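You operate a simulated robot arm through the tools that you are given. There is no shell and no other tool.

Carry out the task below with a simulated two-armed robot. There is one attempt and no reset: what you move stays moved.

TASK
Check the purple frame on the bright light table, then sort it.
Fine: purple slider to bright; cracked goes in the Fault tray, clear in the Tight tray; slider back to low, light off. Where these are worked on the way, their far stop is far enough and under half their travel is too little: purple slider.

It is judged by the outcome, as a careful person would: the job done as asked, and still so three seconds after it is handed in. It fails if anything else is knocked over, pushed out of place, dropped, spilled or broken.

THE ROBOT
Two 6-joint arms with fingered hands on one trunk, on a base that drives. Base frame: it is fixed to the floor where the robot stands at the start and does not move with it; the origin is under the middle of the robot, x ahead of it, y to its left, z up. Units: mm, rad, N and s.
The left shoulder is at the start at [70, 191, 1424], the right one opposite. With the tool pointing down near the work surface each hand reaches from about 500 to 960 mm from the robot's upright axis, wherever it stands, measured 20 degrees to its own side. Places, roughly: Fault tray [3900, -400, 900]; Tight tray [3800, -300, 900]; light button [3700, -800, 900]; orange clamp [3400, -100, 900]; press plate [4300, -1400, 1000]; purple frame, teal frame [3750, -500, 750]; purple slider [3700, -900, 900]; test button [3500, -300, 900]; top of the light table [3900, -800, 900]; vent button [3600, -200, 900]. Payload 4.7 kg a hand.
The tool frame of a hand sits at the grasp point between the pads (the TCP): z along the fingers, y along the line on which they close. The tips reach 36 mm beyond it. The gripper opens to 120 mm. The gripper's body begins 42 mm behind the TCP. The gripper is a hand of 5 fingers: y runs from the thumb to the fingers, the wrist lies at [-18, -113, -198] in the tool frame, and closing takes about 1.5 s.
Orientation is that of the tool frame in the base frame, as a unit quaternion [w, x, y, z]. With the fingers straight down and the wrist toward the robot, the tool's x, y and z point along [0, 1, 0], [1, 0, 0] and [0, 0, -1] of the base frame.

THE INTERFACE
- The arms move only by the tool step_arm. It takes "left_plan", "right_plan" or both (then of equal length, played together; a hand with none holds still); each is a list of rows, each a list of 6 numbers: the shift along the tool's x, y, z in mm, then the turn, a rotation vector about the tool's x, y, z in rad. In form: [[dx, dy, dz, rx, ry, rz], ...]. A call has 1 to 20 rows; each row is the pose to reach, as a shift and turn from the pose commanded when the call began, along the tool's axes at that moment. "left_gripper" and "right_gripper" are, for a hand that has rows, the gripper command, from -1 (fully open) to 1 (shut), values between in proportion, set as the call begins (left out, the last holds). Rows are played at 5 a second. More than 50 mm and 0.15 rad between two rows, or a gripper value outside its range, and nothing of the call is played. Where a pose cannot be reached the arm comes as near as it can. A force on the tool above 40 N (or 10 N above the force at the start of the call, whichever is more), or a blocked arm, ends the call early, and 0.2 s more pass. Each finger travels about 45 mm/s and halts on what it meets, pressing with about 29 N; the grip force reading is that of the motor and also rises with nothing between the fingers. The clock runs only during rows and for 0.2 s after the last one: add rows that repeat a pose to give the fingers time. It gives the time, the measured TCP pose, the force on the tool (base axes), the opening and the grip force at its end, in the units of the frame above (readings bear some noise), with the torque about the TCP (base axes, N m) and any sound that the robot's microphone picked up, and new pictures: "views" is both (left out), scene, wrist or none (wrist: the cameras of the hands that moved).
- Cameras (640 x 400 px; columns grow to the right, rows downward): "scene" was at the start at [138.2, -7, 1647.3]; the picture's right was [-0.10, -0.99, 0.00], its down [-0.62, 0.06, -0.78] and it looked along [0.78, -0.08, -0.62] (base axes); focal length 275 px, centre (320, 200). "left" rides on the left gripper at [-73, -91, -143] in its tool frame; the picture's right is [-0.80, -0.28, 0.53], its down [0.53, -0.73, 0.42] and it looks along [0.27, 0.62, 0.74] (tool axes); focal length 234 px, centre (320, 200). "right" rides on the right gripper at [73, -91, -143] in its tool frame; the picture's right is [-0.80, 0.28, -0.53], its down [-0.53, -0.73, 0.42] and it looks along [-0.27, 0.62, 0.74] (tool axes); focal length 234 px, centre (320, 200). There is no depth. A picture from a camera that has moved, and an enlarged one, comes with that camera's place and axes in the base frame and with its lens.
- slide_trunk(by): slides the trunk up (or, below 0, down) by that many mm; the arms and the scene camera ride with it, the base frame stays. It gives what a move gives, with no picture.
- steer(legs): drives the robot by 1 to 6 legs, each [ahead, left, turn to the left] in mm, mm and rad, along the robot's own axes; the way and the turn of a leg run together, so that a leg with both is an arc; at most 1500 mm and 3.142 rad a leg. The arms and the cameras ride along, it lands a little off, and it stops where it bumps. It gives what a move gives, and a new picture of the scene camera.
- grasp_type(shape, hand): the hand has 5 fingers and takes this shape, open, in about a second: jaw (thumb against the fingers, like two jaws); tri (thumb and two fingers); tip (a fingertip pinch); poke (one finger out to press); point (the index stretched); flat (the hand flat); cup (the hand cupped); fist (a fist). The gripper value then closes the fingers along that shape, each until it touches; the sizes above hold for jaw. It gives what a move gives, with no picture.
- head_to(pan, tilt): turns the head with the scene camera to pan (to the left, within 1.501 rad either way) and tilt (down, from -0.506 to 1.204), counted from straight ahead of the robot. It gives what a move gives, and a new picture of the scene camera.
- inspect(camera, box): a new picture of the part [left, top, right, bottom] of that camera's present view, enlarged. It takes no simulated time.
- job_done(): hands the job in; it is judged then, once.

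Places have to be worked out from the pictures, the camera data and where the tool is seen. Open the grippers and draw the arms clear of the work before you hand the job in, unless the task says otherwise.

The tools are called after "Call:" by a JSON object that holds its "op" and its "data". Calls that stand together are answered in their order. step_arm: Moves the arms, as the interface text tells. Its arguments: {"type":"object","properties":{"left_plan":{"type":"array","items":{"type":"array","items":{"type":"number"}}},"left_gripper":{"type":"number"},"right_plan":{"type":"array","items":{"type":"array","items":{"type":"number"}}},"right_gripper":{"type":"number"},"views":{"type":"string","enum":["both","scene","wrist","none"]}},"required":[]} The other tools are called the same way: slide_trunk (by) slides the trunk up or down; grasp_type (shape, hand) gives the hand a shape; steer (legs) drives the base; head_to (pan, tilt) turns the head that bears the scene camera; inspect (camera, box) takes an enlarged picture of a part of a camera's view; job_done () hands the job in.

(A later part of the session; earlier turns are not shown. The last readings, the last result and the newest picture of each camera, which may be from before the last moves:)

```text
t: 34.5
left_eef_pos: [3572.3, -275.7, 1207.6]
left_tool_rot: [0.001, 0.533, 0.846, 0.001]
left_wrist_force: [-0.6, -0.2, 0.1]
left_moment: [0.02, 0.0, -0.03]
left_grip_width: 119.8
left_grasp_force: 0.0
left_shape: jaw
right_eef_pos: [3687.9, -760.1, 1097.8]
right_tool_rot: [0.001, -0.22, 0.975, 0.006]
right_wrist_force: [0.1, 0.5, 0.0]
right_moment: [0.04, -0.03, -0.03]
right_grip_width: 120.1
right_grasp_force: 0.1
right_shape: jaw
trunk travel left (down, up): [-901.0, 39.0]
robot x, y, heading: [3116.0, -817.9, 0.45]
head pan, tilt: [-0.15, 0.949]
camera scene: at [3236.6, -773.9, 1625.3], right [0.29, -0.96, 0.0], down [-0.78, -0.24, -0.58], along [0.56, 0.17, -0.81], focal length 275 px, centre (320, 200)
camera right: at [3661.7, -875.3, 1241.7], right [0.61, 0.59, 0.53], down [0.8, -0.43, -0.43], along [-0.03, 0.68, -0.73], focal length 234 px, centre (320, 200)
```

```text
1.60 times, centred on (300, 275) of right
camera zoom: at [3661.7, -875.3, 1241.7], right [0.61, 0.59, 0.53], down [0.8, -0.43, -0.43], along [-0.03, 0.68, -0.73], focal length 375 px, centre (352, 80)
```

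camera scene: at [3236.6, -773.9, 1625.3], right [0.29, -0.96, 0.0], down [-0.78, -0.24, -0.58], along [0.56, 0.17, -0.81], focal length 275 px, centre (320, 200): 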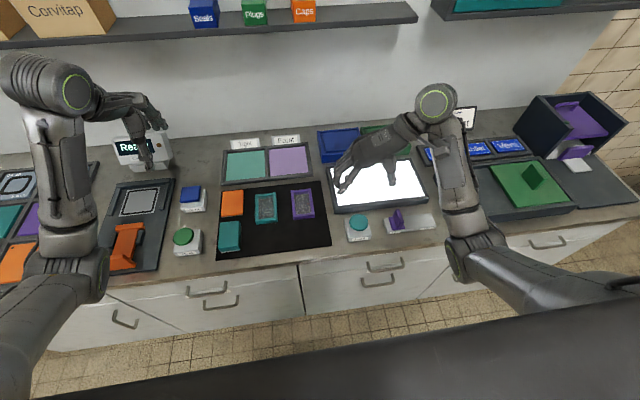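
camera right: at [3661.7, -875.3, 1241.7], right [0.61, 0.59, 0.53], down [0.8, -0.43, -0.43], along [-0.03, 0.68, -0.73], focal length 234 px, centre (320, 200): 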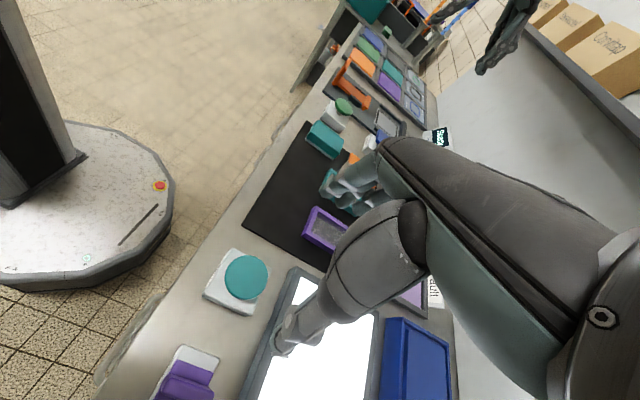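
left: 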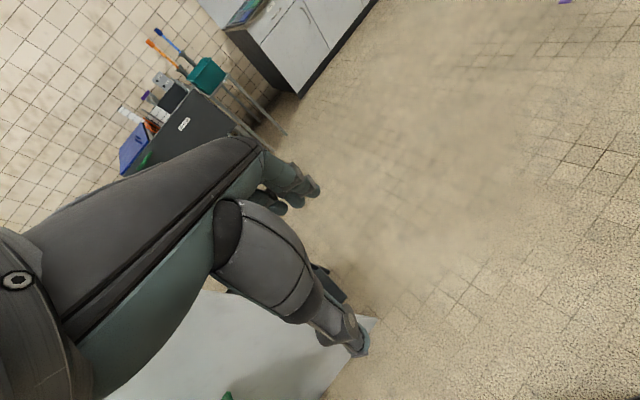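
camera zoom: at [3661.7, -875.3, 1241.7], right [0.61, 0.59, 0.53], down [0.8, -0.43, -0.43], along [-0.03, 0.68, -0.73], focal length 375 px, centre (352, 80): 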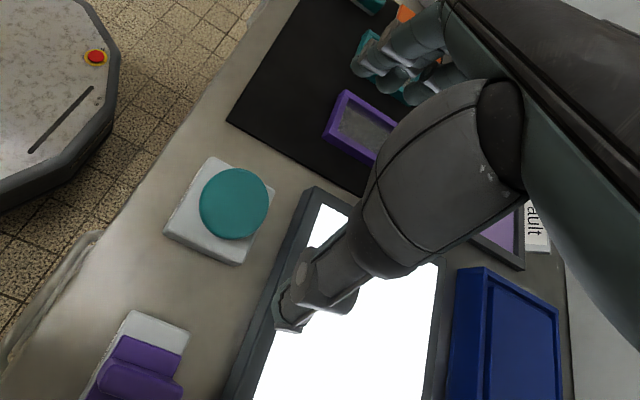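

The row step was too long; same move with shorter rows.

Call:
{"op": "step_arm", "data": {"right_plan": [[5, -30, 0, 0, 0, 0], [10, -60, 10, 0, 0, 0], [14, -90, 25, 0, 0, 0], [18, -117, 45, 0, 0, 0], [18, -117, 70, 0, 0, 0], [18, -117, 85, 0, 0, 0], [18, -117, 85, 0, 0, 0]], "right_gripper": -0.33, "views": "both"}}

Call:
{"op": "inspect", "data": {"camera": "scene", "box": [340, 160, 460, 255]}}

Call:
{"op": "inspect", "data": {"camera": "right", "box": [180, 150, 420, 400]}}

```text
t: 36.1
left_eef_pos: [3573.4, -275.8, 1208.0]
left_tool_rot: [0.0, 0.533, 0.846, 0.001]
left_wrist_force: [-0.8, 0.0, 0.2]
left_moment: [0.05, -0.01, -0.04]
left_grip_width: 119.7
left_grasp_force: 0.1
left_shape: jaw
right_eef_pos: [3721.6, -873.2, 1014.3]
right_tool_rot: [0.0, -0.222, 0.975, -0.001]
right_wrist_force: [0.6, -0.1, 0.6]
right_moment: [0.02, 0.01, 0.01]
right_grip_width: 80.3
right_grasp_force: 0.0
right_shape: jaw
trunk travel left (down, up): [-901.0, 39.0]
robot x, y, heading: [3117.7, -819.9, 0.448]
head pan, tilt: [-0.15, 0.949]
camera scene: at [3236.8, -774.3, 1625.3], right [0.29, -0.96, 0.0], down [-0.78, -0.24, -0.58], along [0.56, 0.17, -0.81], focal length 275 px, centre (320, 200)
camera right: at [3696.1, -987.8, 1158.6], right [0.6, 0.6, 0.53], down [0.8, -0.43, -0.42], along [-0.03, 0.68, -0.74], focal length 234 px, centre (320, 200)
```

scene: 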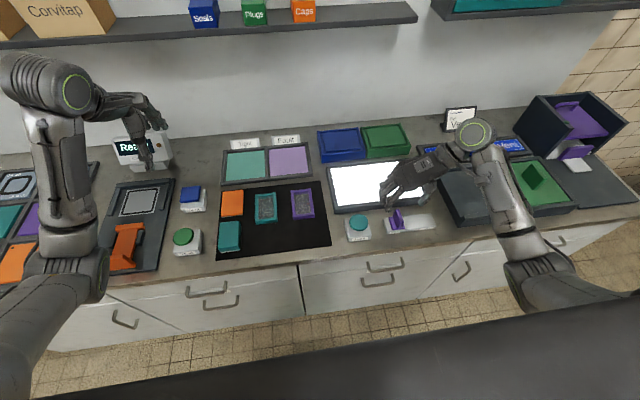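
right: 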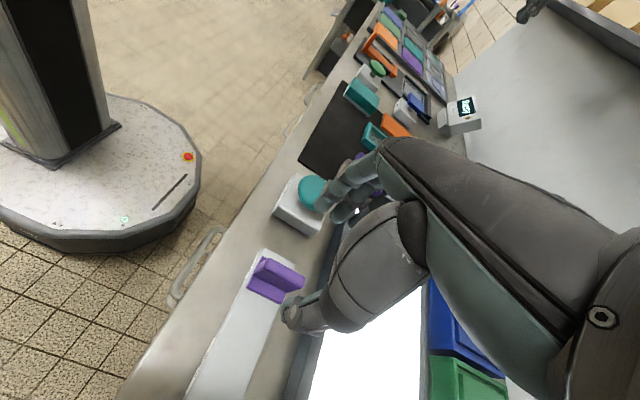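

```text
4.21 times, centred on (400, 208) of scene
camera zoom: at [3236.8, -774.3, 1625.3], right [0.29, -0.96, 0.0], down [-0.78, -0.24, -0.58], along [0.56, 0.17, -0.81], focal length 1157 px, centre (-17, 168)
```

zoom: 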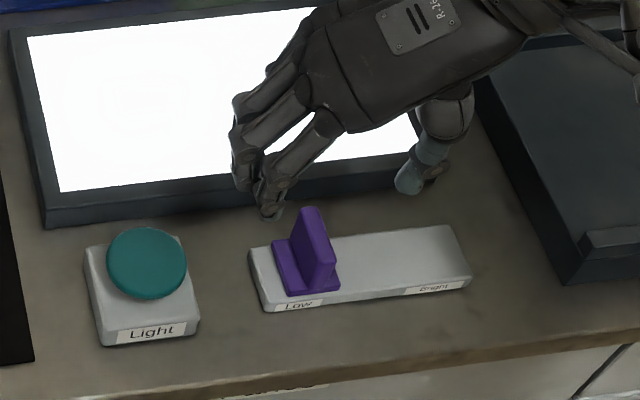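

```text
1.60 times, centred on (300, 275) of right
camera zoom: at [3696.1, -987.8, 1158.6], right [0.6, 0.6, 0.53], down [0.8, -0.43, -0.42], along [-0.03, 0.68, -0.74], focal length 375 px, centre (352, 80)
```

zoom: 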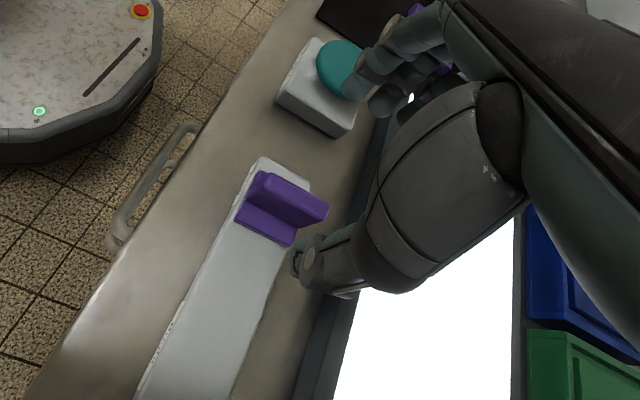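

The fin top is ≈(3727,−877,926), almost centred in the jaw. I'll shift 5 mm right and 10 mm back and lower so the tips straddle the fin down to ≈904 mm.

Call:
{"op": "step_arm", "data": {"right_plan": [[10, -5, 15, 0, 0, 0], [10, -5, 35, 0, 0, 0], [10, -5, 55, 0, 0, 0], [10, -5, 68, 0, 0, 0], [10, -5, 74, 0, 0, 0], [10, -5, 74, 0, 0, 0]], "views": "both"}}

Call:
{"op": "inspect", "data": {"camera": "scene", "box": [340, 160, 460, 255]}}

Call:
{"op": "inspect", "data": {"camera": "right", "box": [180, 150, 420, 400]}}

```text
t: 37.5
left_eef_pos: [3574.0, -274.8, 1206.4]
left_tool_rot: [0.001, 0.533, 0.846, 0.0]
left_wrist_force: [0.9, 0.1, -0.1]
left_moment: [0.0, -0.01, -0.01]
left_grip_width: 119.4
left_grasp_force: 0.1
left_shape: jaw
right_eef_pos: [3714.8, -880.8, 939.8]
right_tool_rot: [0.0, -0.222, 0.975, 0.0]
right_wrist_force: [0.0, -0.5, -0.6]
right_moment: [-0.01, -0.01, 0.02]
right_grip_width: 80.1
right_grasp_force: 0.1
right_shape: jaw
trunk travel left (down, up): [-901.0, 39.0]
robot x, y, heading: [3120.6, -817.5, 0.446]
head pan, tilt: [-0.15, 0.949]
camera scene: at [3236.8, -773.4, 1625.3], right [0.29, -0.96, 0.0], down [-0.78, -0.24, -0.58], along [0.56, 0.17, -0.81], focal length 275 px, centre (320, 200)
camera right: at [3689.2, -994.2, 1083.4], right [0.6, 0.6, 0.53], down [0.8, -0.43, -0.42], along [-0.03, 0.67, -0.74], focal length 234 px, centre (320, 200)
```

scene: 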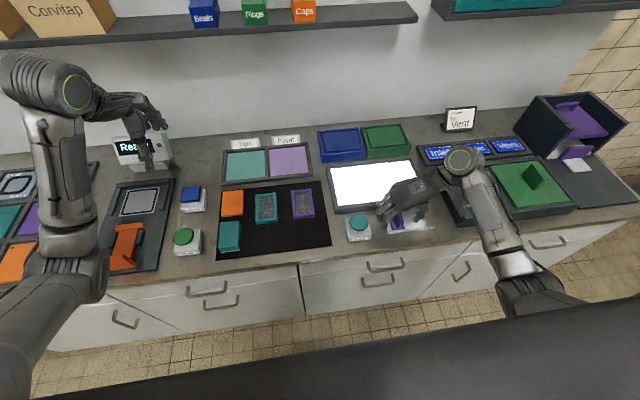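
right: 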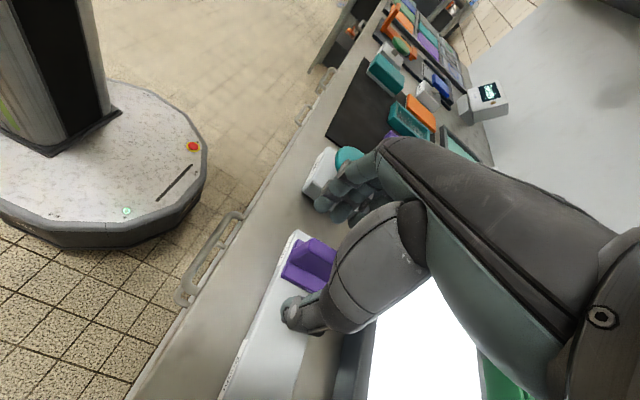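

```text
4.21 times, centred on (400, 208) of scene
camera zoom: at [3236.8, -773.4, 1625.3], right [0.29, -0.96, 0.0], down [-0.78, -0.24, -0.58], along [0.56, 0.17, -0.81], focal length 1157 px, centre (-17, 168)
```

zoom: 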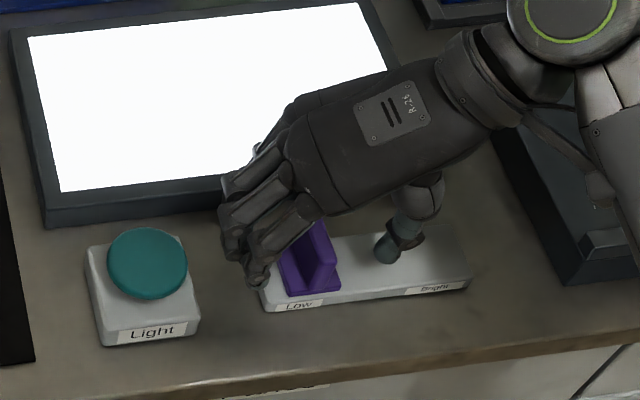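

```text
1.60 times, centred on (300, 275) of right
camera zoom: at [3689.2, -994.2, 1083.4], right [0.6, 0.6, 0.53], down [0.8, -0.43, -0.42], along [-0.03, 0.67, -0.74], focal length 375 px, centre (352, 80)
```

zoom: 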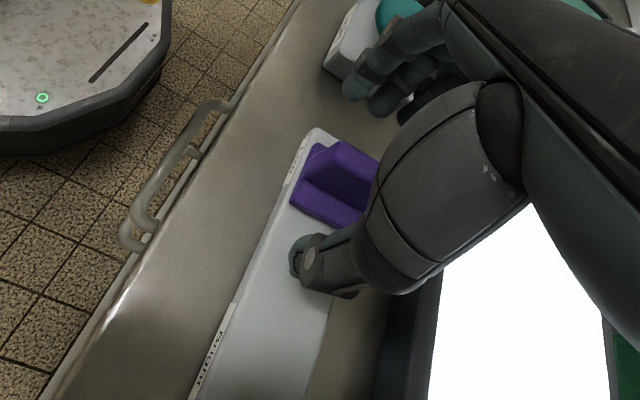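

Fingers are on the left of the fin, thumb on the right. I'll narrow the jaw to ~40 mm (so the thumb won't run into the next tray) and then slide right.

Call:
{"op": "step_arm", "data": {"right_plan": [[0, 0, 0, 0, 0, 0], [0, 0, 0, 0, 0, 0], [0, 0, 0, 0, 0, 0], [0, -10, 0, 0, 0, 0], [0, -20, 0, 0, 0, 0], [0, -30, 0, 0, 0, 0], [0, -40, 0, 0, 0, 0], [0, -50, 0, 0, 0, 0]], "right_gripper": 0.33, "views": "both"}}

Call:
{"op": "inspect", "data": {"camera": "scene", "box": [340, 160, 480, 255]}}

Call:
{"op": "inspect", "data": {"camera": "right", "box": [180, 150, 420, 400]}}

```text
t: 39.3
left_eef_pos: [3575.3, -275.5, 1206.8]
left_tool_rot: [0.002, 0.533, 0.846, 0.0]
left_wrist_force: [0.3, 0.2, -0.9]
left_moment: [-0.03, 0.01, -0.01]
left_grip_width: 119.9
left_grasp_force: 0.1
left_shape: jaw
right_eef_pos: [3738.3, -927.4, 940.6]
right_tool_rot: [0.0, -0.222, 0.975, 0.001]
right_wrist_force: [-0.5, 0.6, -0.2]
right_moment: [0.02, 0.04, 0.02]
right_grip_width: 40.8
right_grasp_force: 0.1
right_shape: jaw
trunk travel left (down, up): [-901.0, 39.0]
robot x, y, heading: [3115.8, -817.8, 0.447]
head pan, tilt: [-0.15, 0.949]
camera scene: at [3236.8, -773.8, 1625.3], right [0.29, -0.96, 0.0], down [-0.78, -0.24, -0.58], along [0.56, 0.17, -0.81], focal length 275 px, centre (320, 200)
camera right: at [3711.7, -1040.3, 1084.8], right [0.6, 0.6, 0.53], down [0.8, -0.43, -0.42], along [-0.03, 0.67, -0.74], focal length 234 px, centre (320, 200)
```

scene: 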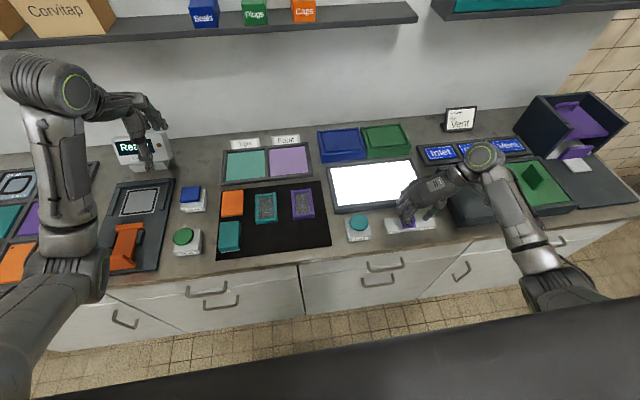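
right: 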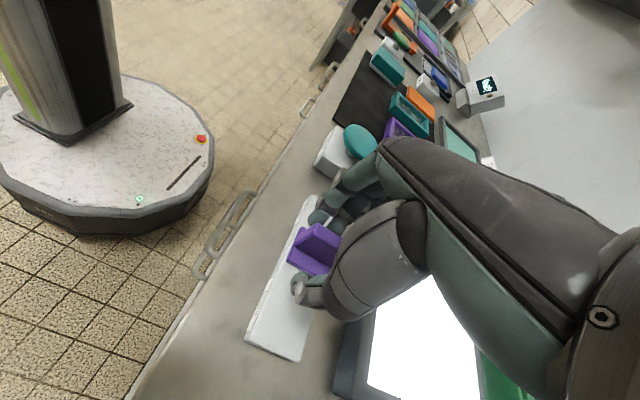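

```text
4.21 times, centred on (410, 208) of scene
camera zoom: at [3236.8, -773.8, 1625.3], right [0.29, -0.96, 0.0], down [-0.78, -0.24, -0.58], along [0.56, 0.17, -0.81], focal length 1157 px, centre (-59, 168)
```

zoom: 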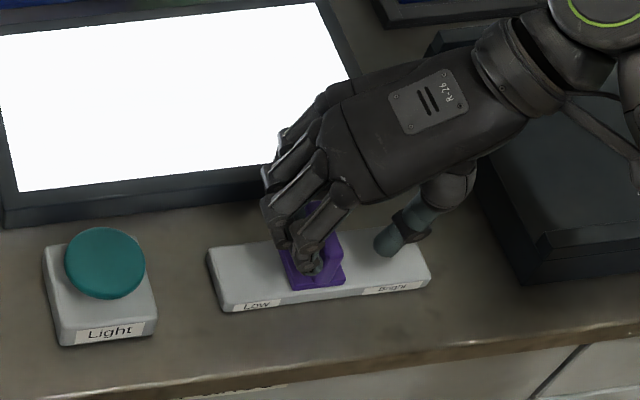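

```text
1.60 times, centred on (300, 275) of right
camera zoom: at [3711.7, -1040.3, 1084.8], right [0.6, 0.6, 0.53], down [0.8, -0.43, -0.42], along [-0.03, 0.67, -0.74], focal length 375 px, centre (352, 80)
```

zoom: 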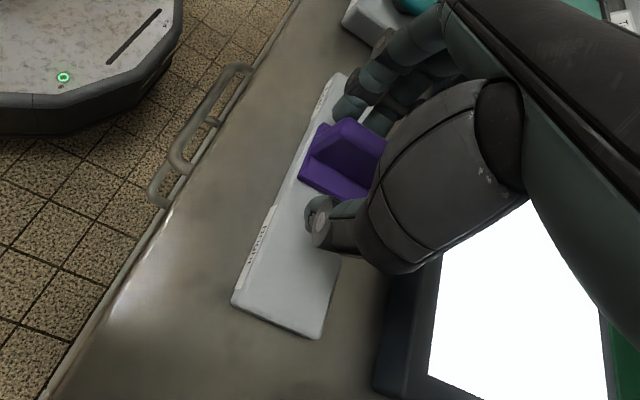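

The knob follows nicely. Continue sliding right to its far stop.

Call:
{"op": "step_arm", "data": {"right_plan": [[0, -10, 0, 0, 0, 0], [0, -20, 0, 0, 0, 0], [0, -30, 0, 0, 0, 0], [0, -40, 0, 0, 0, 0], [0, -47, 0, 0, 0, 0], [0, -53, 0, 0, 0, 0]], "views": "both"}}

Call:
{"op": "inspect", "data": {"camera": "scene", "box": [340, 160, 480, 255]}}

Call:
{"op": "inspect", "data": {"camera": "right", "box": [180, 150, 420, 400]}}

```text
t: 40.7
left_eef_pos: [3573.9, -274.8, 1208.5]
left_tool_rot: [0.001, 0.532, 0.847, 0.001]
left_wrist_force: [0.0, 0.0, -0.1]
left_moment: [0.02, -0.02, 0.01]
left_grip_width: 119.8
left_grasp_force: 0.1
left_shape: jaw
right_eef_pos: [3761.1, -974.0, 939.9]
right_tool_rot: [0.0, -0.221, 0.975, 0.0]
right_wrist_force: [-0.8, 0.8, -0.5]
right_moment: [0.04, -0.01, 0.0]
right_grip_width: 40.7
right_grasp_force: 0.1
right_shape: jaw
trunk travel left (down, up): [-901.0, 39.0]
robot x, y, heading: [3116.5, -816.7, 0.45]
head pan, tilt: [-0.15, 0.949]
camera scene: at [3236.8, -773.5, 1625.3], right [0.29, -0.96, 0.0], down [-0.78, -0.24, -0.58], along [0.56, 0.17, -0.81], focal length 275 px, centre (320, 200)
camera right: at [3733.6, -1088.1, 1084.6], right [0.6, 0.6, 0.53], down [0.8, -0.43, -0.42], along [-0.03, 0.67, -0.74], focal length 234 px, centre (320, 200)
```

scene: 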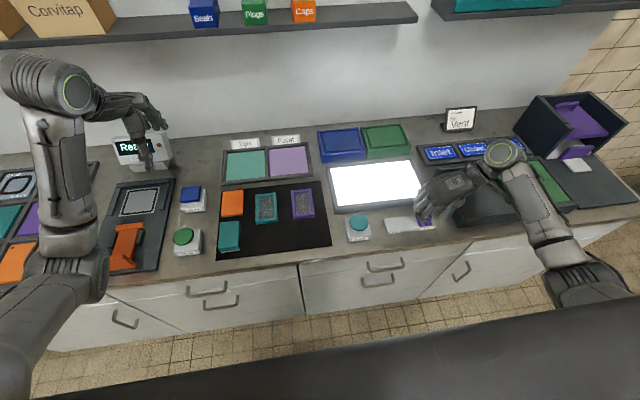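
right: 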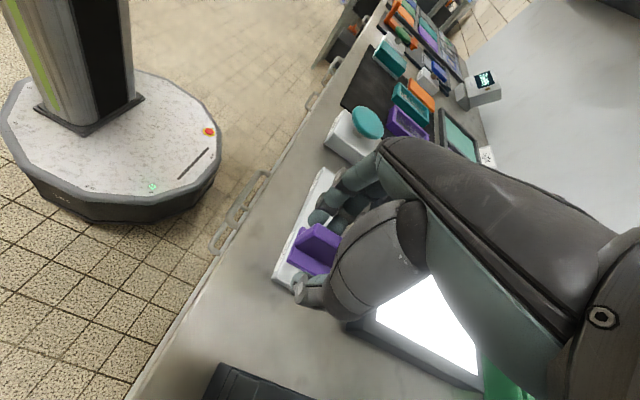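

```text
4.21 times, centred on (410, 208) of scene
camera zoom: at [3236.8, -773.5, 1625.3], right [0.29, -0.96, 0.0], down [-0.78, -0.24, -0.58], along [0.56, 0.17, -0.81], focal length 1157 px, centre (-59, 168)
```

zoom: 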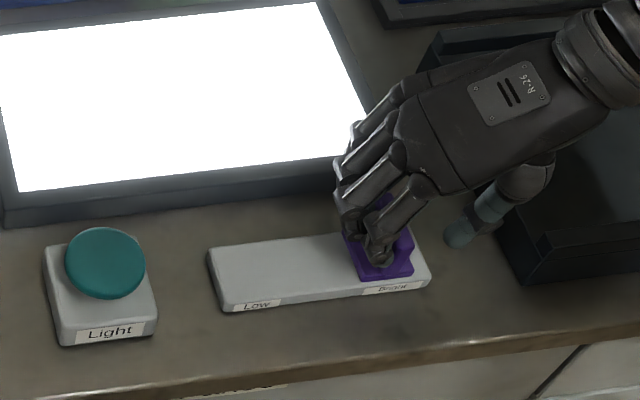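

```text
1.60 times, centred on (300, 275) of right
camera zoom: at [3733.6, -1088.1, 1084.6], right [0.6, 0.6, 0.53], down [0.8, -0.43, -0.42], along [-0.03, 0.67, -0.74], focal length 375 px, centre (352, 80)
```

zoom: 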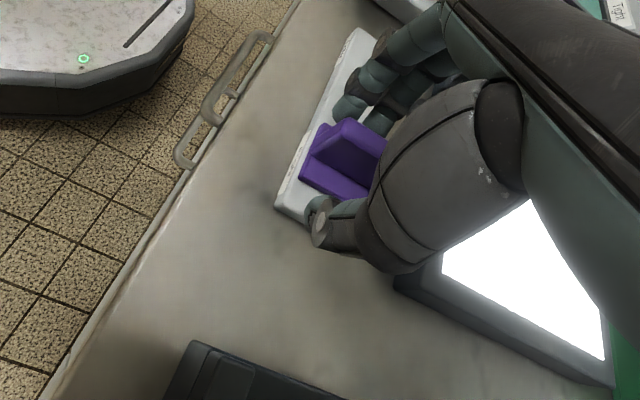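

The knob is almost at the Bright end. A few more millimetres to feel the stop.

Call:
{"op": "step_arm", "data": {"right_plan": [[0, -3, 0, 0, 0, 0], [0, -6, 0, 0, 0, 0], [0, -9, 0, 0, 0, 0]], "views": "scene"}}

Call:
{"op": "inspect", "data": {"camera": "scene", "box": [340, 160, 480, 255]}}

```text
t: 41.5
left_eef_pos: [3573.5, -273.8, 1207.7]
left_tool_rot: [0.001, 0.533, 0.846, 0.0]
left_wrist_force: [0.4, 0.8, 0.5]
left_moment: [-0.02, -0.01, 0.0]
left_grip_width: 119.8
left_grasp_force: 0.0
left_shape: jaw
right_eef_pos: [3762.4, -980.1, 941.6]
right_tool_rot: [0.0, -0.223, 0.975, 0.001]
right_wrist_force: [-4.7, 6.4, 0.4]
right_moment: [0.19, 0.1, 0.15]
right_grip_width: 42.3
right_grasp_force: 0.0
right_shape: jaw
trunk travel left (down, up): [-901.0, 39.0]
robot x, y, heading: [3117.6, -818.6, 0.445]
head pan, tilt: [-0.15, 0.949]
camera scene: at [3235.6, -772.0, 1625.3], right [0.29, -0.96, 0.0], down [-0.78, -0.24, -0.58], along [0.56, 0.17, -0.81], focal length 275 px, centre (320, 200)
```

scene: 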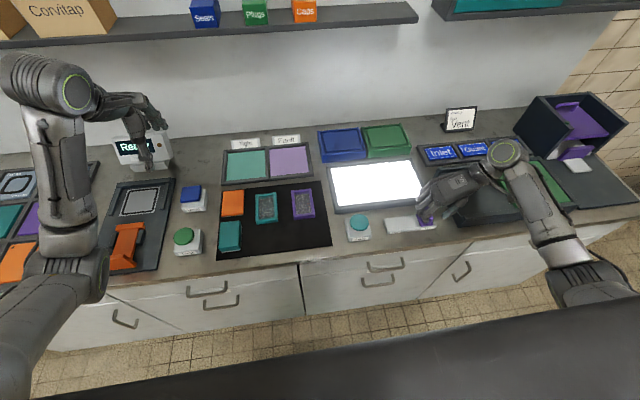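

```text
4.21 times, centred on (410, 208) of scene
camera zoom: at [3235.6, -772.0, 1625.3], right [0.29, -0.96, 0.0], down [-0.78, -0.24, -0.58], along [0.56, 0.17, -0.81], focal length 1157 px, centre (-59, 168)
```

zoom: 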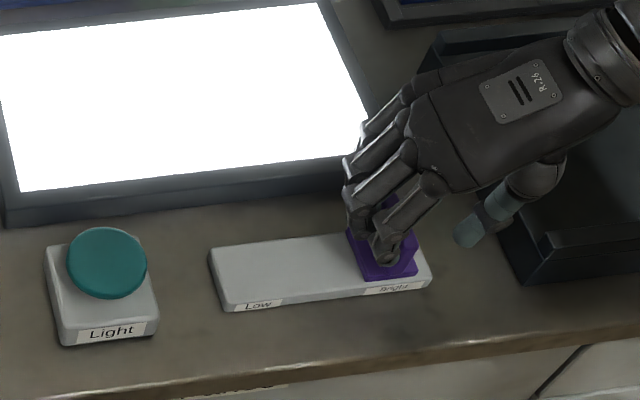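

The stop was felt (~8 N): slider is at Bright. I'll back off a little, rise straight up, open, and carry the hand over toward the purple frame.

Call:
{"op": "step_arm", "data": {"right_plan": [[0, 5, 0, 0, 0, 0], [0, 10, 0, 0, 0, 0], [0, 10, -15, 0, 0, 0], [0, 10, -40, 0, 0, 0], [0, 10, -70, 0, 0, 0], [0, 10, -100, 0, 0, 0], [0, 10, -110, 0, 0, 0]], "views": "scene"}}

Call:
{"op": "inspect", "data": {"camera": "scene", "box": [340, 160, 480, 255]}}

```text
t: 43.1
left_eef_pos: [3573.1, -274.5, 1207.7]
left_tool_rot: [0.001, 0.533, 0.846, 0.0]
left_wrist_force: [-0.5, 0.3, -0.4]
left_moment: [0.0, -0.01, -0.03]
left_grip_width: 119.9
left_grasp_force: 0.1
left_shape: jaw
right_eef_pos: [3757.7, -973.6, 1050.9]
right_tool_rot: [0.0, -0.222, 0.975, 0.002]
right_wrist_force: [-0.5, 0.2, 0.3]
right_moment: [-0.05, -0.02, -0.02]
right_grip_width: 40.6
right_grasp_force: 0.0
right_shape: jaw
trunk travel left (down, up): [-901.0, 39.0]
robot x, y, heading: [3121.8, -817.3, 0.445]
head pan, tilt: [-0.15, 0.949]
camera scene: at [3237.0, -773.5, 1625.2], right [0.29, -0.96, 0.0], down [-0.78, -0.24, -0.58], along [0.56, 0.17, -0.81], focal length 275 px, centre (320, 200)
```

scene: 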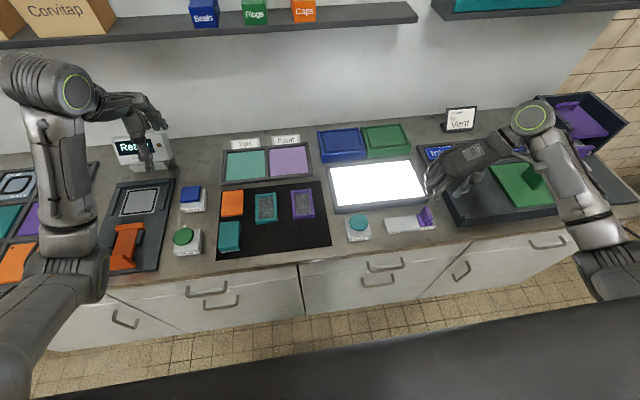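

```text
4.21 times, centred on (410, 208) of scene
camera zoom: at [3237.0, -773.5, 1625.2], right [0.29, -0.96, 0.0], down [-0.78, -0.24, -0.58], along [0.56, 0.17, -0.81], focal length 1157 px, centre (-59, 168)
```

zoom: 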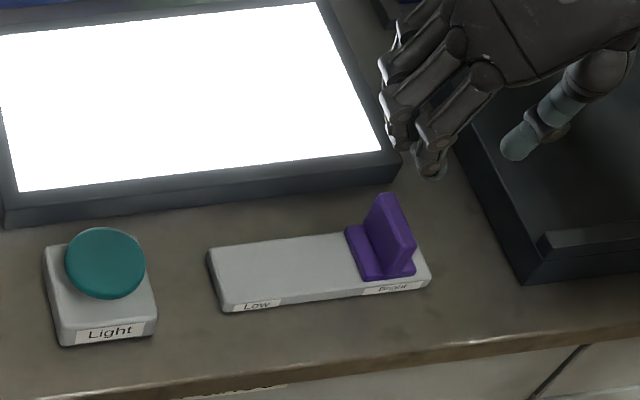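

Slider is confirmed at Bright. Now I'll carry the hand over the purple frame (high), with the jaw opened to ~96 mm so it also clears the teal frame beside it.

Call:
{"op": "step_arm", "data": {"right_plan": [[-15, 43, 0, 0, 0, 0], [-31, 85, 0, 0, 0, 0], [-46, 128, 0, 0, 0, 0], [-62, 171, 0, 0, 0, 0], [-77, 213, 0, 0, 0, 0], [-93, 256, 0, 0, 0, 0], [-108, 299, 0, 0, 0, 0], [-124, 341, 0, 0, 0, 0], [-139, 384, 0, 0, 0, 0], [-139, 384, 0, 0, 0, 0]], "right_gripper": -0.6, "views": "both"}}

Call:
{"op": "inspect", "data": {"camera": "scene", "box": [210, 140, 370, 240]}}

Call:
{"op": "inspect", "data": {"camera": "right", "box": [180, 150, 420, 400]}}

```text
t: 45.3
left_eef_pos: [3574.0, -275.7, 1207.1]
left_tool_rot: [0.001, 0.533, 0.846, 0.001]
left_wrist_force: [0.5, -0.3, 0.3]
left_moment: [0.02, -0.02, 0.01]
left_grip_width: 119.7
left_grasp_force: 0.0
left_shape: jaw
right_eef_pos: [3718.0, -567.4, 1049.8]
right_tool_rot: [0.0, -0.222, 0.975, 0.0]
right_wrist_force: [0.1, 0.0, -0.2]
right_moment: [0.03, 0.02, 0.0]
right_grip_width: 95.7
right_grasp_force: 0.1
right_shape: jaw
trunk travel left (down, up): [-901.0, 39.0]
robot x, y, heading: [3117.6, -818.3, 0.448]
head pan, tilt: [-0.15, 0.949]
camera scene: at [3237.1, -774.6, 1625.3], right [0.29, -0.96, 0.0], down [-0.78, -0.24, -0.58], along [0.56, 0.17, -0.81], focal length 275 px, centre (320, 200)
camera right: at [3692.8, -682.2, 1193.7], right [0.6, 0.6, 0.53], down [0.8, -0.43, -0.42], along [-0.03, 0.68, -0.74], focal length 234 px, centre (320, 200)
```

scene: 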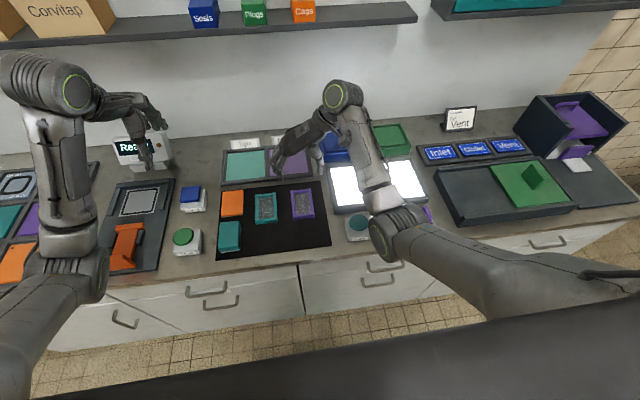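
right: 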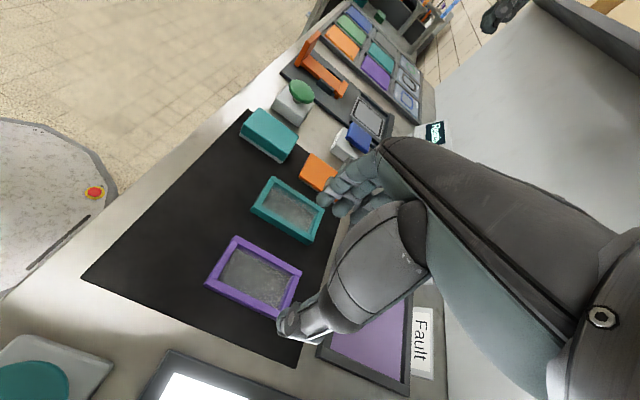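

```text
4.00 times, centred on (290, 190) of scene
camera zoom: at [3237.1, -774.6, 1625.3], right [0.29, -0.96, 0.0], down [-0.78, -0.24, -0.58], along [0.56, 0.17, -0.81], focal length 1099 px, centre (440, 240)
```

zoom: 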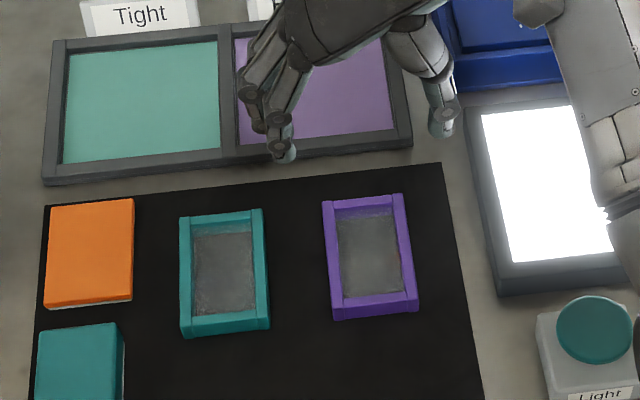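

```text
1.60 times, centred on (300, 275) of right
camera zoom: at [3692.8, -682.2, 1193.7], right [0.6, 0.6, 0.53], down [0.8, -0.43, -0.42], along [-0.03, 0.68, -0.74], focal length 375 px, centre (352, 80)
```

zoom: 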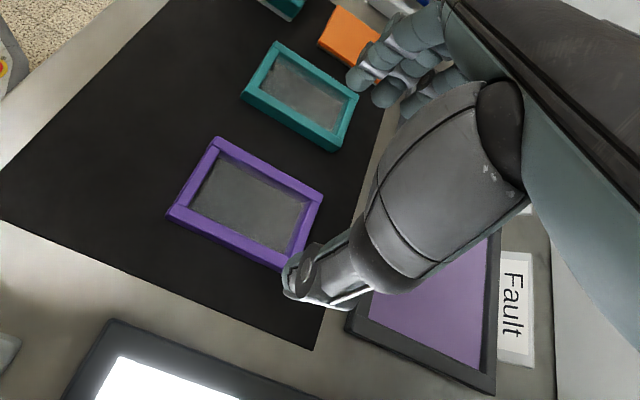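

The frame (≈70×105 mm, centre ≈(3715,−568), top ≈887) is aligned with my hand. The jaw's outer fingers extend past the thumb, so I'll try the thumb-and-two-fingers shape for a balanced hold and look at it.

Call:
{"op": "grasp_type", "data": {"hand": "right", "shape": "tri"}}

Call:
{"op": "inspect", "data": {"camera": "scene", "box": [210, 120, 370, 240]}}

Call:
{"op": "inspect", "data": {"camera": "right", "box": [180, 150, 420, 400]}}

```text
t: 46.2
left_eef_pos: [3574.0, -274.5, 1206.7]
left_tool_rot: [0.001, 0.533, 0.846, 0.001]
left_wrist_force: [-0.4, -0.4, -0.5]
left_moment: [0.01, 0.0, -0.02]
left_grip_width: 119.7
left_grasp_force: 0.0
left_shape: jaw
right_eef_pos: [3718.9, -568.3, 1050.0]
right_tool_rot: [0.0, -0.223, 0.975, 0.0]
right_wrist_force: [0.0, 0.5, -0.4]
right_moment: [0.02, -0.03, 0.02]
right_grip_width: 120.1
right_grasp_force: 0.0
right_shape: tri
trunk travel left (down, up): [-901.0, 39.0]
robot x, y, heading: [3121.3, -818.3, 0.446]
head pan, tilt: [-0.15, 0.949]
```

```text
3.33 times, centred on (290, 180) of scene
camera zoom: at [3236.7, -773.0, 1625.3], right [0.29, -0.96, 0.0], down [-0.78, -0.24, -0.58], along [0.56, 0.17, -0.81], focal length 916 px, centre (420, 267)
```

zoom: 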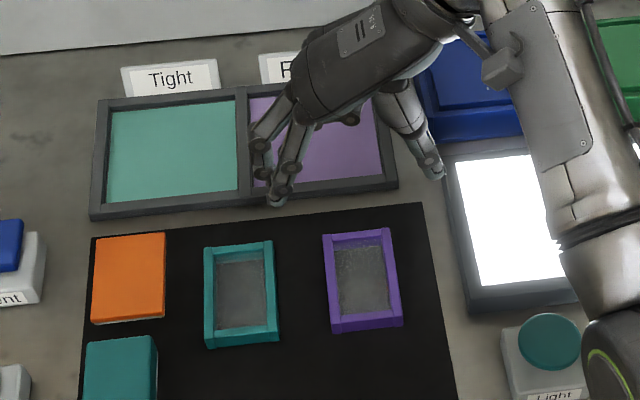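

```text
1.60 times, centred on (300, 275) of right
camera zoom: at [3692.6, -681.3, 1193.7], right [0.6, 0.6, 0.53], down [0.8, -0.43, -0.42], along [-0.03, 0.67, -0.74], focal length 375 px, centre (352, 80)
```

zoom: 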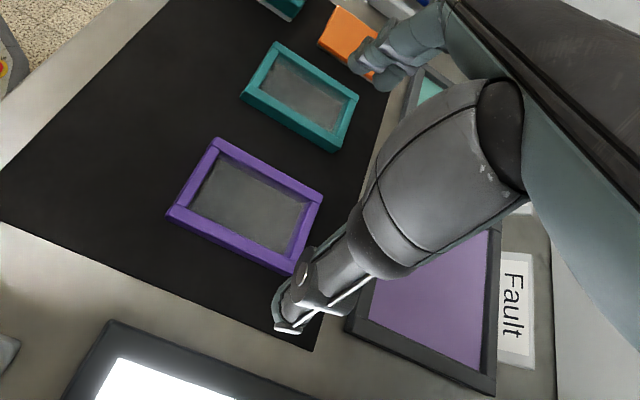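

In tri, thumb and two fingers oppose around 10 mm ahead of the TCP. I'll set the opening to ~96 mm, align, and go down to about 30 mm above the frame first.

Call:
{"op": "step_arm", "data": {"right_plan": [[6, 0, 20, 0, 0, 0], [13, 1, 40, 0, 0, 0], [13, 1, 65, 0, 0, 0], [13, 1, 85, 0, 0, 0], [13, 1, 98, 0, 0, 0], [13, 1, 98, 0, 0, 0]], "right_gripper": -0.6, "views": "both"}}

Call:
{"op": "inspect", "data": {"camera": "scene", "box": [210, 120, 370, 240]}}

Call:
{"op": "inspect", "data": {"camera": "right", "box": [180, 150, 420, 400]}}

```text
t: 47.6
left_eef_pos: [3573.4, -275.8, 1207.8]
left_tool_rot: [0.002, 0.533, 0.846, 0.0]
left_wrist_force: [-0.1, 0.1, 0.6]
left_moment: [0.0, -0.03, -0.03]
left_grip_width: 119.6
left_grasp_force: 0.0
left_shape: jaw
right_eef_pos: [3705.6, -571.1, 953.7]
right_tool_rot: [0.0, -0.222, 0.975, 0.0]
right_wrist_force: [0.0, 0.9, -0.3]
right_moment: [-0.01, 0.03, 0.01]
right_grip_width: 96.3
right_grasp_force: 0.0
right_shape: tri
trunk travel left (down, up): [-901.0, 39.0]
robot x, y, heading: [3119.6, -821.2, 0.444]
head pan, tilt: [-0.15, 0.949]
camera scene: at [3236.9, -773.4, 1625.3], right [0.29, -0.96, 0.0], down [-0.78, -0.24, -0.58], along [0.56, 0.17, -0.81], focal length 275 px, centre (320, 200)
camera right: at [3680.2, -685.8, 1098.3], right [0.6, 0.6, 0.53], down [0.8, -0.43, -0.42], along [-0.03, 0.67, -0.74], focal length 234 px, centre (320, 200)
```

scene: 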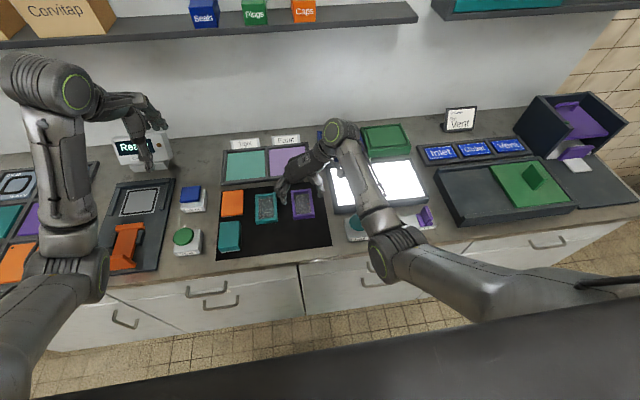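
right: 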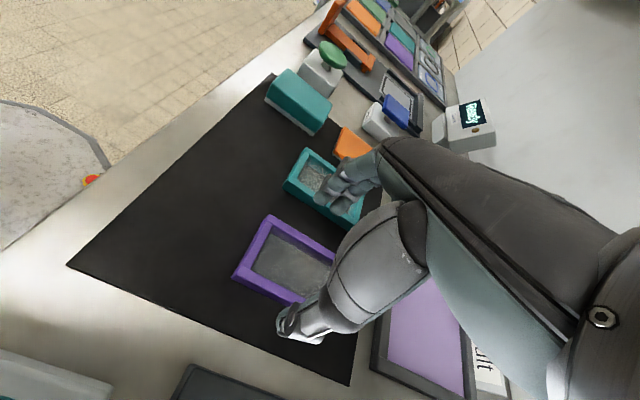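

```text
3.33 times, centred on (290, 180) of scene
camera zoom: at [3236.9, -773.4, 1625.3], right [0.29, -0.96, 0.0], down [-0.78, -0.24, -0.58], along [0.56, 0.17, -0.81], focal length 916 px, centre (420, 267)
```

zoom: 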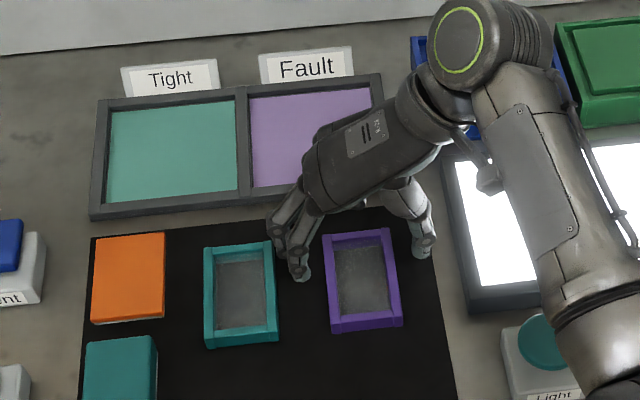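

```text
1.60 times, centred on (300, 275) of right
camera zoom: at [3680.2, -685.8, 1098.3], right [0.6, 0.6, 0.53], down [0.8, -0.43, -0.42], along [-0.03, 0.67, -0.74], focal length 375 px, centre (352, 80)
```

zoom: 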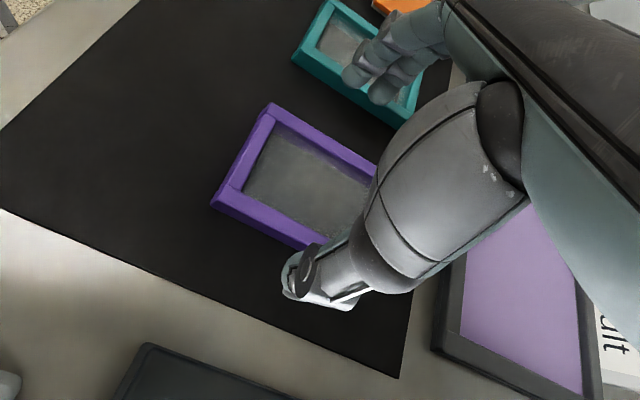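

Alignment looks balanced. I want to check the middle finger's clearance to the teal frame before lowering.

Call:
{"op": "inspect", "data": {"camera": "scene", "box": [255, 155, 325, 210]}}

Call:
{"op": "inspect", "data": {"camera": "right", "box": [270, 140, 400, 240]}}

```text
7.27 times, centred on (290, 182) of scene
camera zoom: at [3236.9, -773.4, 1625.3], right [0.29, -0.96, 0.0], down [-0.78, -0.24, -0.58], along [0.56, 0.17, -0.81], focal length 1998 px, centre (538, 327)
```

zoom: 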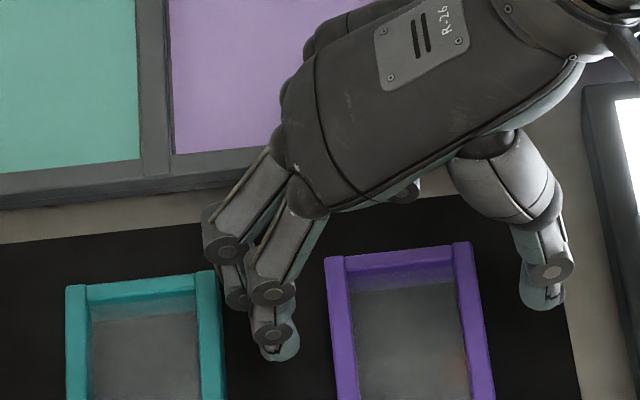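

```text
4.00 times, centred on (335, 190) of right
camera zoom: at [3680.2, -685.8, 1098.3], right [0.6, 0.6, 0.53], down [0.8, -0.43, -0.42], along [-0.03, 0.67, -0.74], focal length 937 px, centre (260, 240)
```

zoom: 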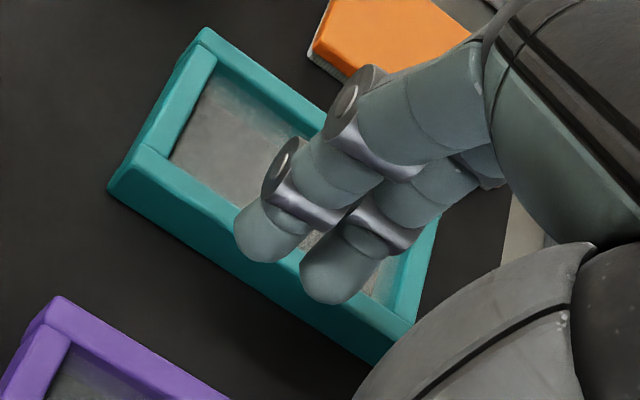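

The frame is centred between the fingers (±34 mm) with ~18 mm to the teal frame. Lowering in small steps.

Call:
{"op": "step_arm", "data": {"right_plan": [[0, 0, 10, 0, 0, 0], [0, 0, 20, 0, 0, 0], [0, 0, 28, 0, 0, 0], [0, 0, 34, 0, 0, 0], [0, 0, 34, 0, 0, 0]], "views": "both"}}

Call:
{"op": "inspect", "data": {"camera": "scene", "box": [255, 155, 345, 225]}}

Call:
{"op": "inspect", "data": {"camera": "right", "box": [230, 140, 400, 320]}}

```text
t: 48.8
left_eef_pos: [3574.9, -275.4, 1207.3]
left_tool_rot: [0.002, 0.533, 0.846, 0.0]
left_wrist_force: [-1.1, 0.4, 0.5]
left_moment: [-0.03, -0.01, 0.03]
left_grip_width: 119.6
left_grasp_force: 0.0
left_shape: jaw
right_eef_pos: [3705.4, -571.2, 920.2]
right_tool_rot: [0.0, -0.222, 0.975, -0.001]
right_wrist_force: [-0.5, 0.2, 0.4]
right_moment: [0.04, 0.02, -0.02]
right_grip_width: 96.5
right_grasp_force: 0.1
right_shape: tri
trunk travel left (down, up): [-901.0, 39.0]
robot x, y, heading: [3119.1, -814.0, 0.444]
head pan, tilt: [-0.15, 0.949]
camera scene: at [3236.8, -773.4, 1625.3], right [0.29, -0.96, 0.0], down [-0.78, -0.24, -0.58], along [0.56, 0.17, -0.81], focal length 275 px, centre (320, 200)
camera right: at [3679.3, -685.0, 1063.2], right [0.6, 0.6, 0.53], down [0.8, -0.43, -0.42], along [-0.03, 0.67, -0.74], focal length 234 px, centre (320, 200)
```

scene: 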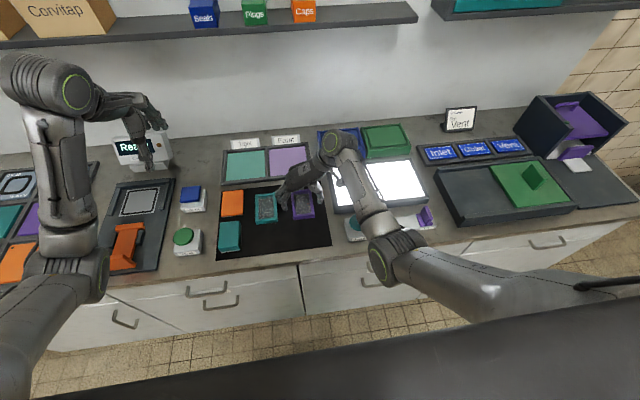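
right: 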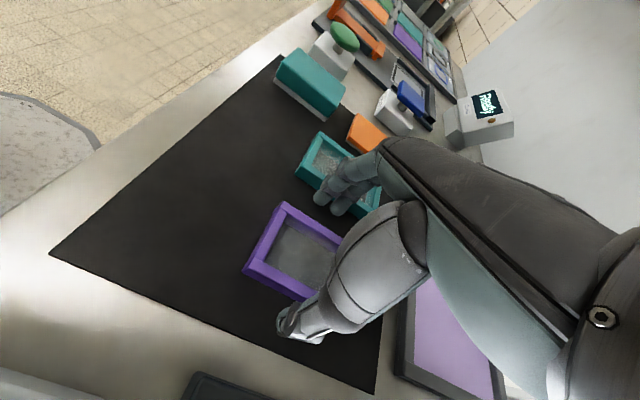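

```text
5.71 times, centred on (300, 190) of scene
camera zoom: at [3236.8, -773.4, 1625.3], right [0.29, -0.96, 0.0], down [-0.78, -0.24, -0.58], along [0.56, 0.17, -0.81], focal length 1570 px, centre (434, 257)
```

zoom: 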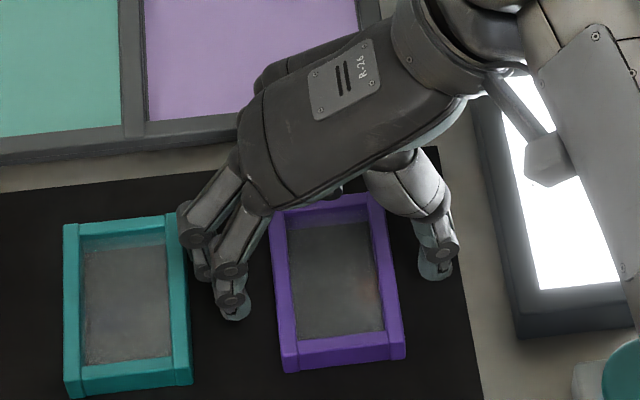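

```text
2.22 times, centred on (315, 230) of right
camera zoom: at [3679.3, -685.0, 1063.2], right [0.6, 0.6, 0.53], down [0.8, -0.43, -0.42], along [-0.03, 0.67, -0.74], focal length 520 px, centre (331, 133)
```

zoom: 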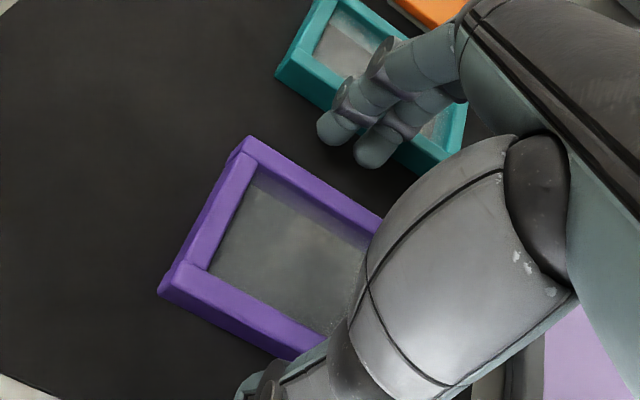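

No contact so far. A few more millimetres down, watching for the mat.

Call:
{"op": "step_arm", "data": {"right_plan": [[0, 0, 3, 0, 0, 0], [0, 0, 6, 0, 0, 0], [0, 0, 9, 0, 0, 0]], "views": "none"}}

Call:
{"op": "inspect", "data": {"camera": "right", "box": [230, 140, 400, 320]}}

Call:
{"op": "inspect", "data": {"camera": "scene", "box": [255, 155, 345, 225]}}

```text
t: 49.6
left_eef_pos: [3573.5, -274.6, 1207.6]
left_tool_rot: [0.0, 0.532, 0.846, 0.001]
left_wrist_force: [0.5, 0.8, 0.6]
left_moment: [0.02, 0.0, 0.03]
left_grip_width: 119.8
left_grasp_force: 0.1
left_shape: jaw
right_eef_pos: [3705.4, -570.5, 910.0]
right_tool_rot: [0.0, -0.221, 0.975, 0.0]
right_wrist_force: [0.4, -0.4, -0.4]
right_moment: [0.0, 0.0, 0.0]
right_grip_width: 96.3
right_grasp_force: 0.0
right_shape: tri
trunk travel left (down, up): [-901.0, 39.0]
robot x, y, heading: [3118.4, -818.8, 0.447]
head pan, tilt: [-0.15, 0.949]
```

```text
2.22 times, centred on (315, 230) of right
camera zoom: at [3679.9, -684.4, 1054.1], right [0.6, 0.6, 0.53], down [0.8, -0.43, -0.42], along [-0.03, 0.67, -0.74], focal length 520 px, centre (331, 133)
```

zoom: 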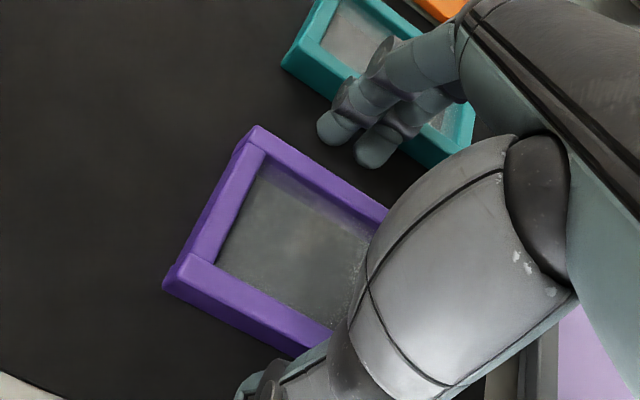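

```text
5.71 times, centred on (300, 190) of scene
camera zoom: at [3236.8, -773.4, 1625.3], right [0.29, -0.96, 0.0], down [-0.78, -0.24, -0.58], along [0.56, 0.17, -0.81], focal length 1570 px, centre (434, 257)
```

zoom: 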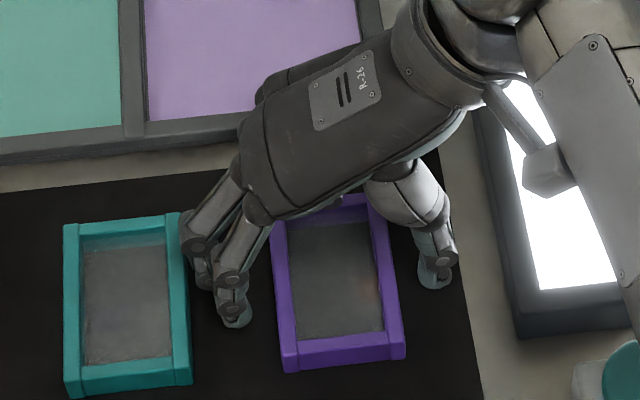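

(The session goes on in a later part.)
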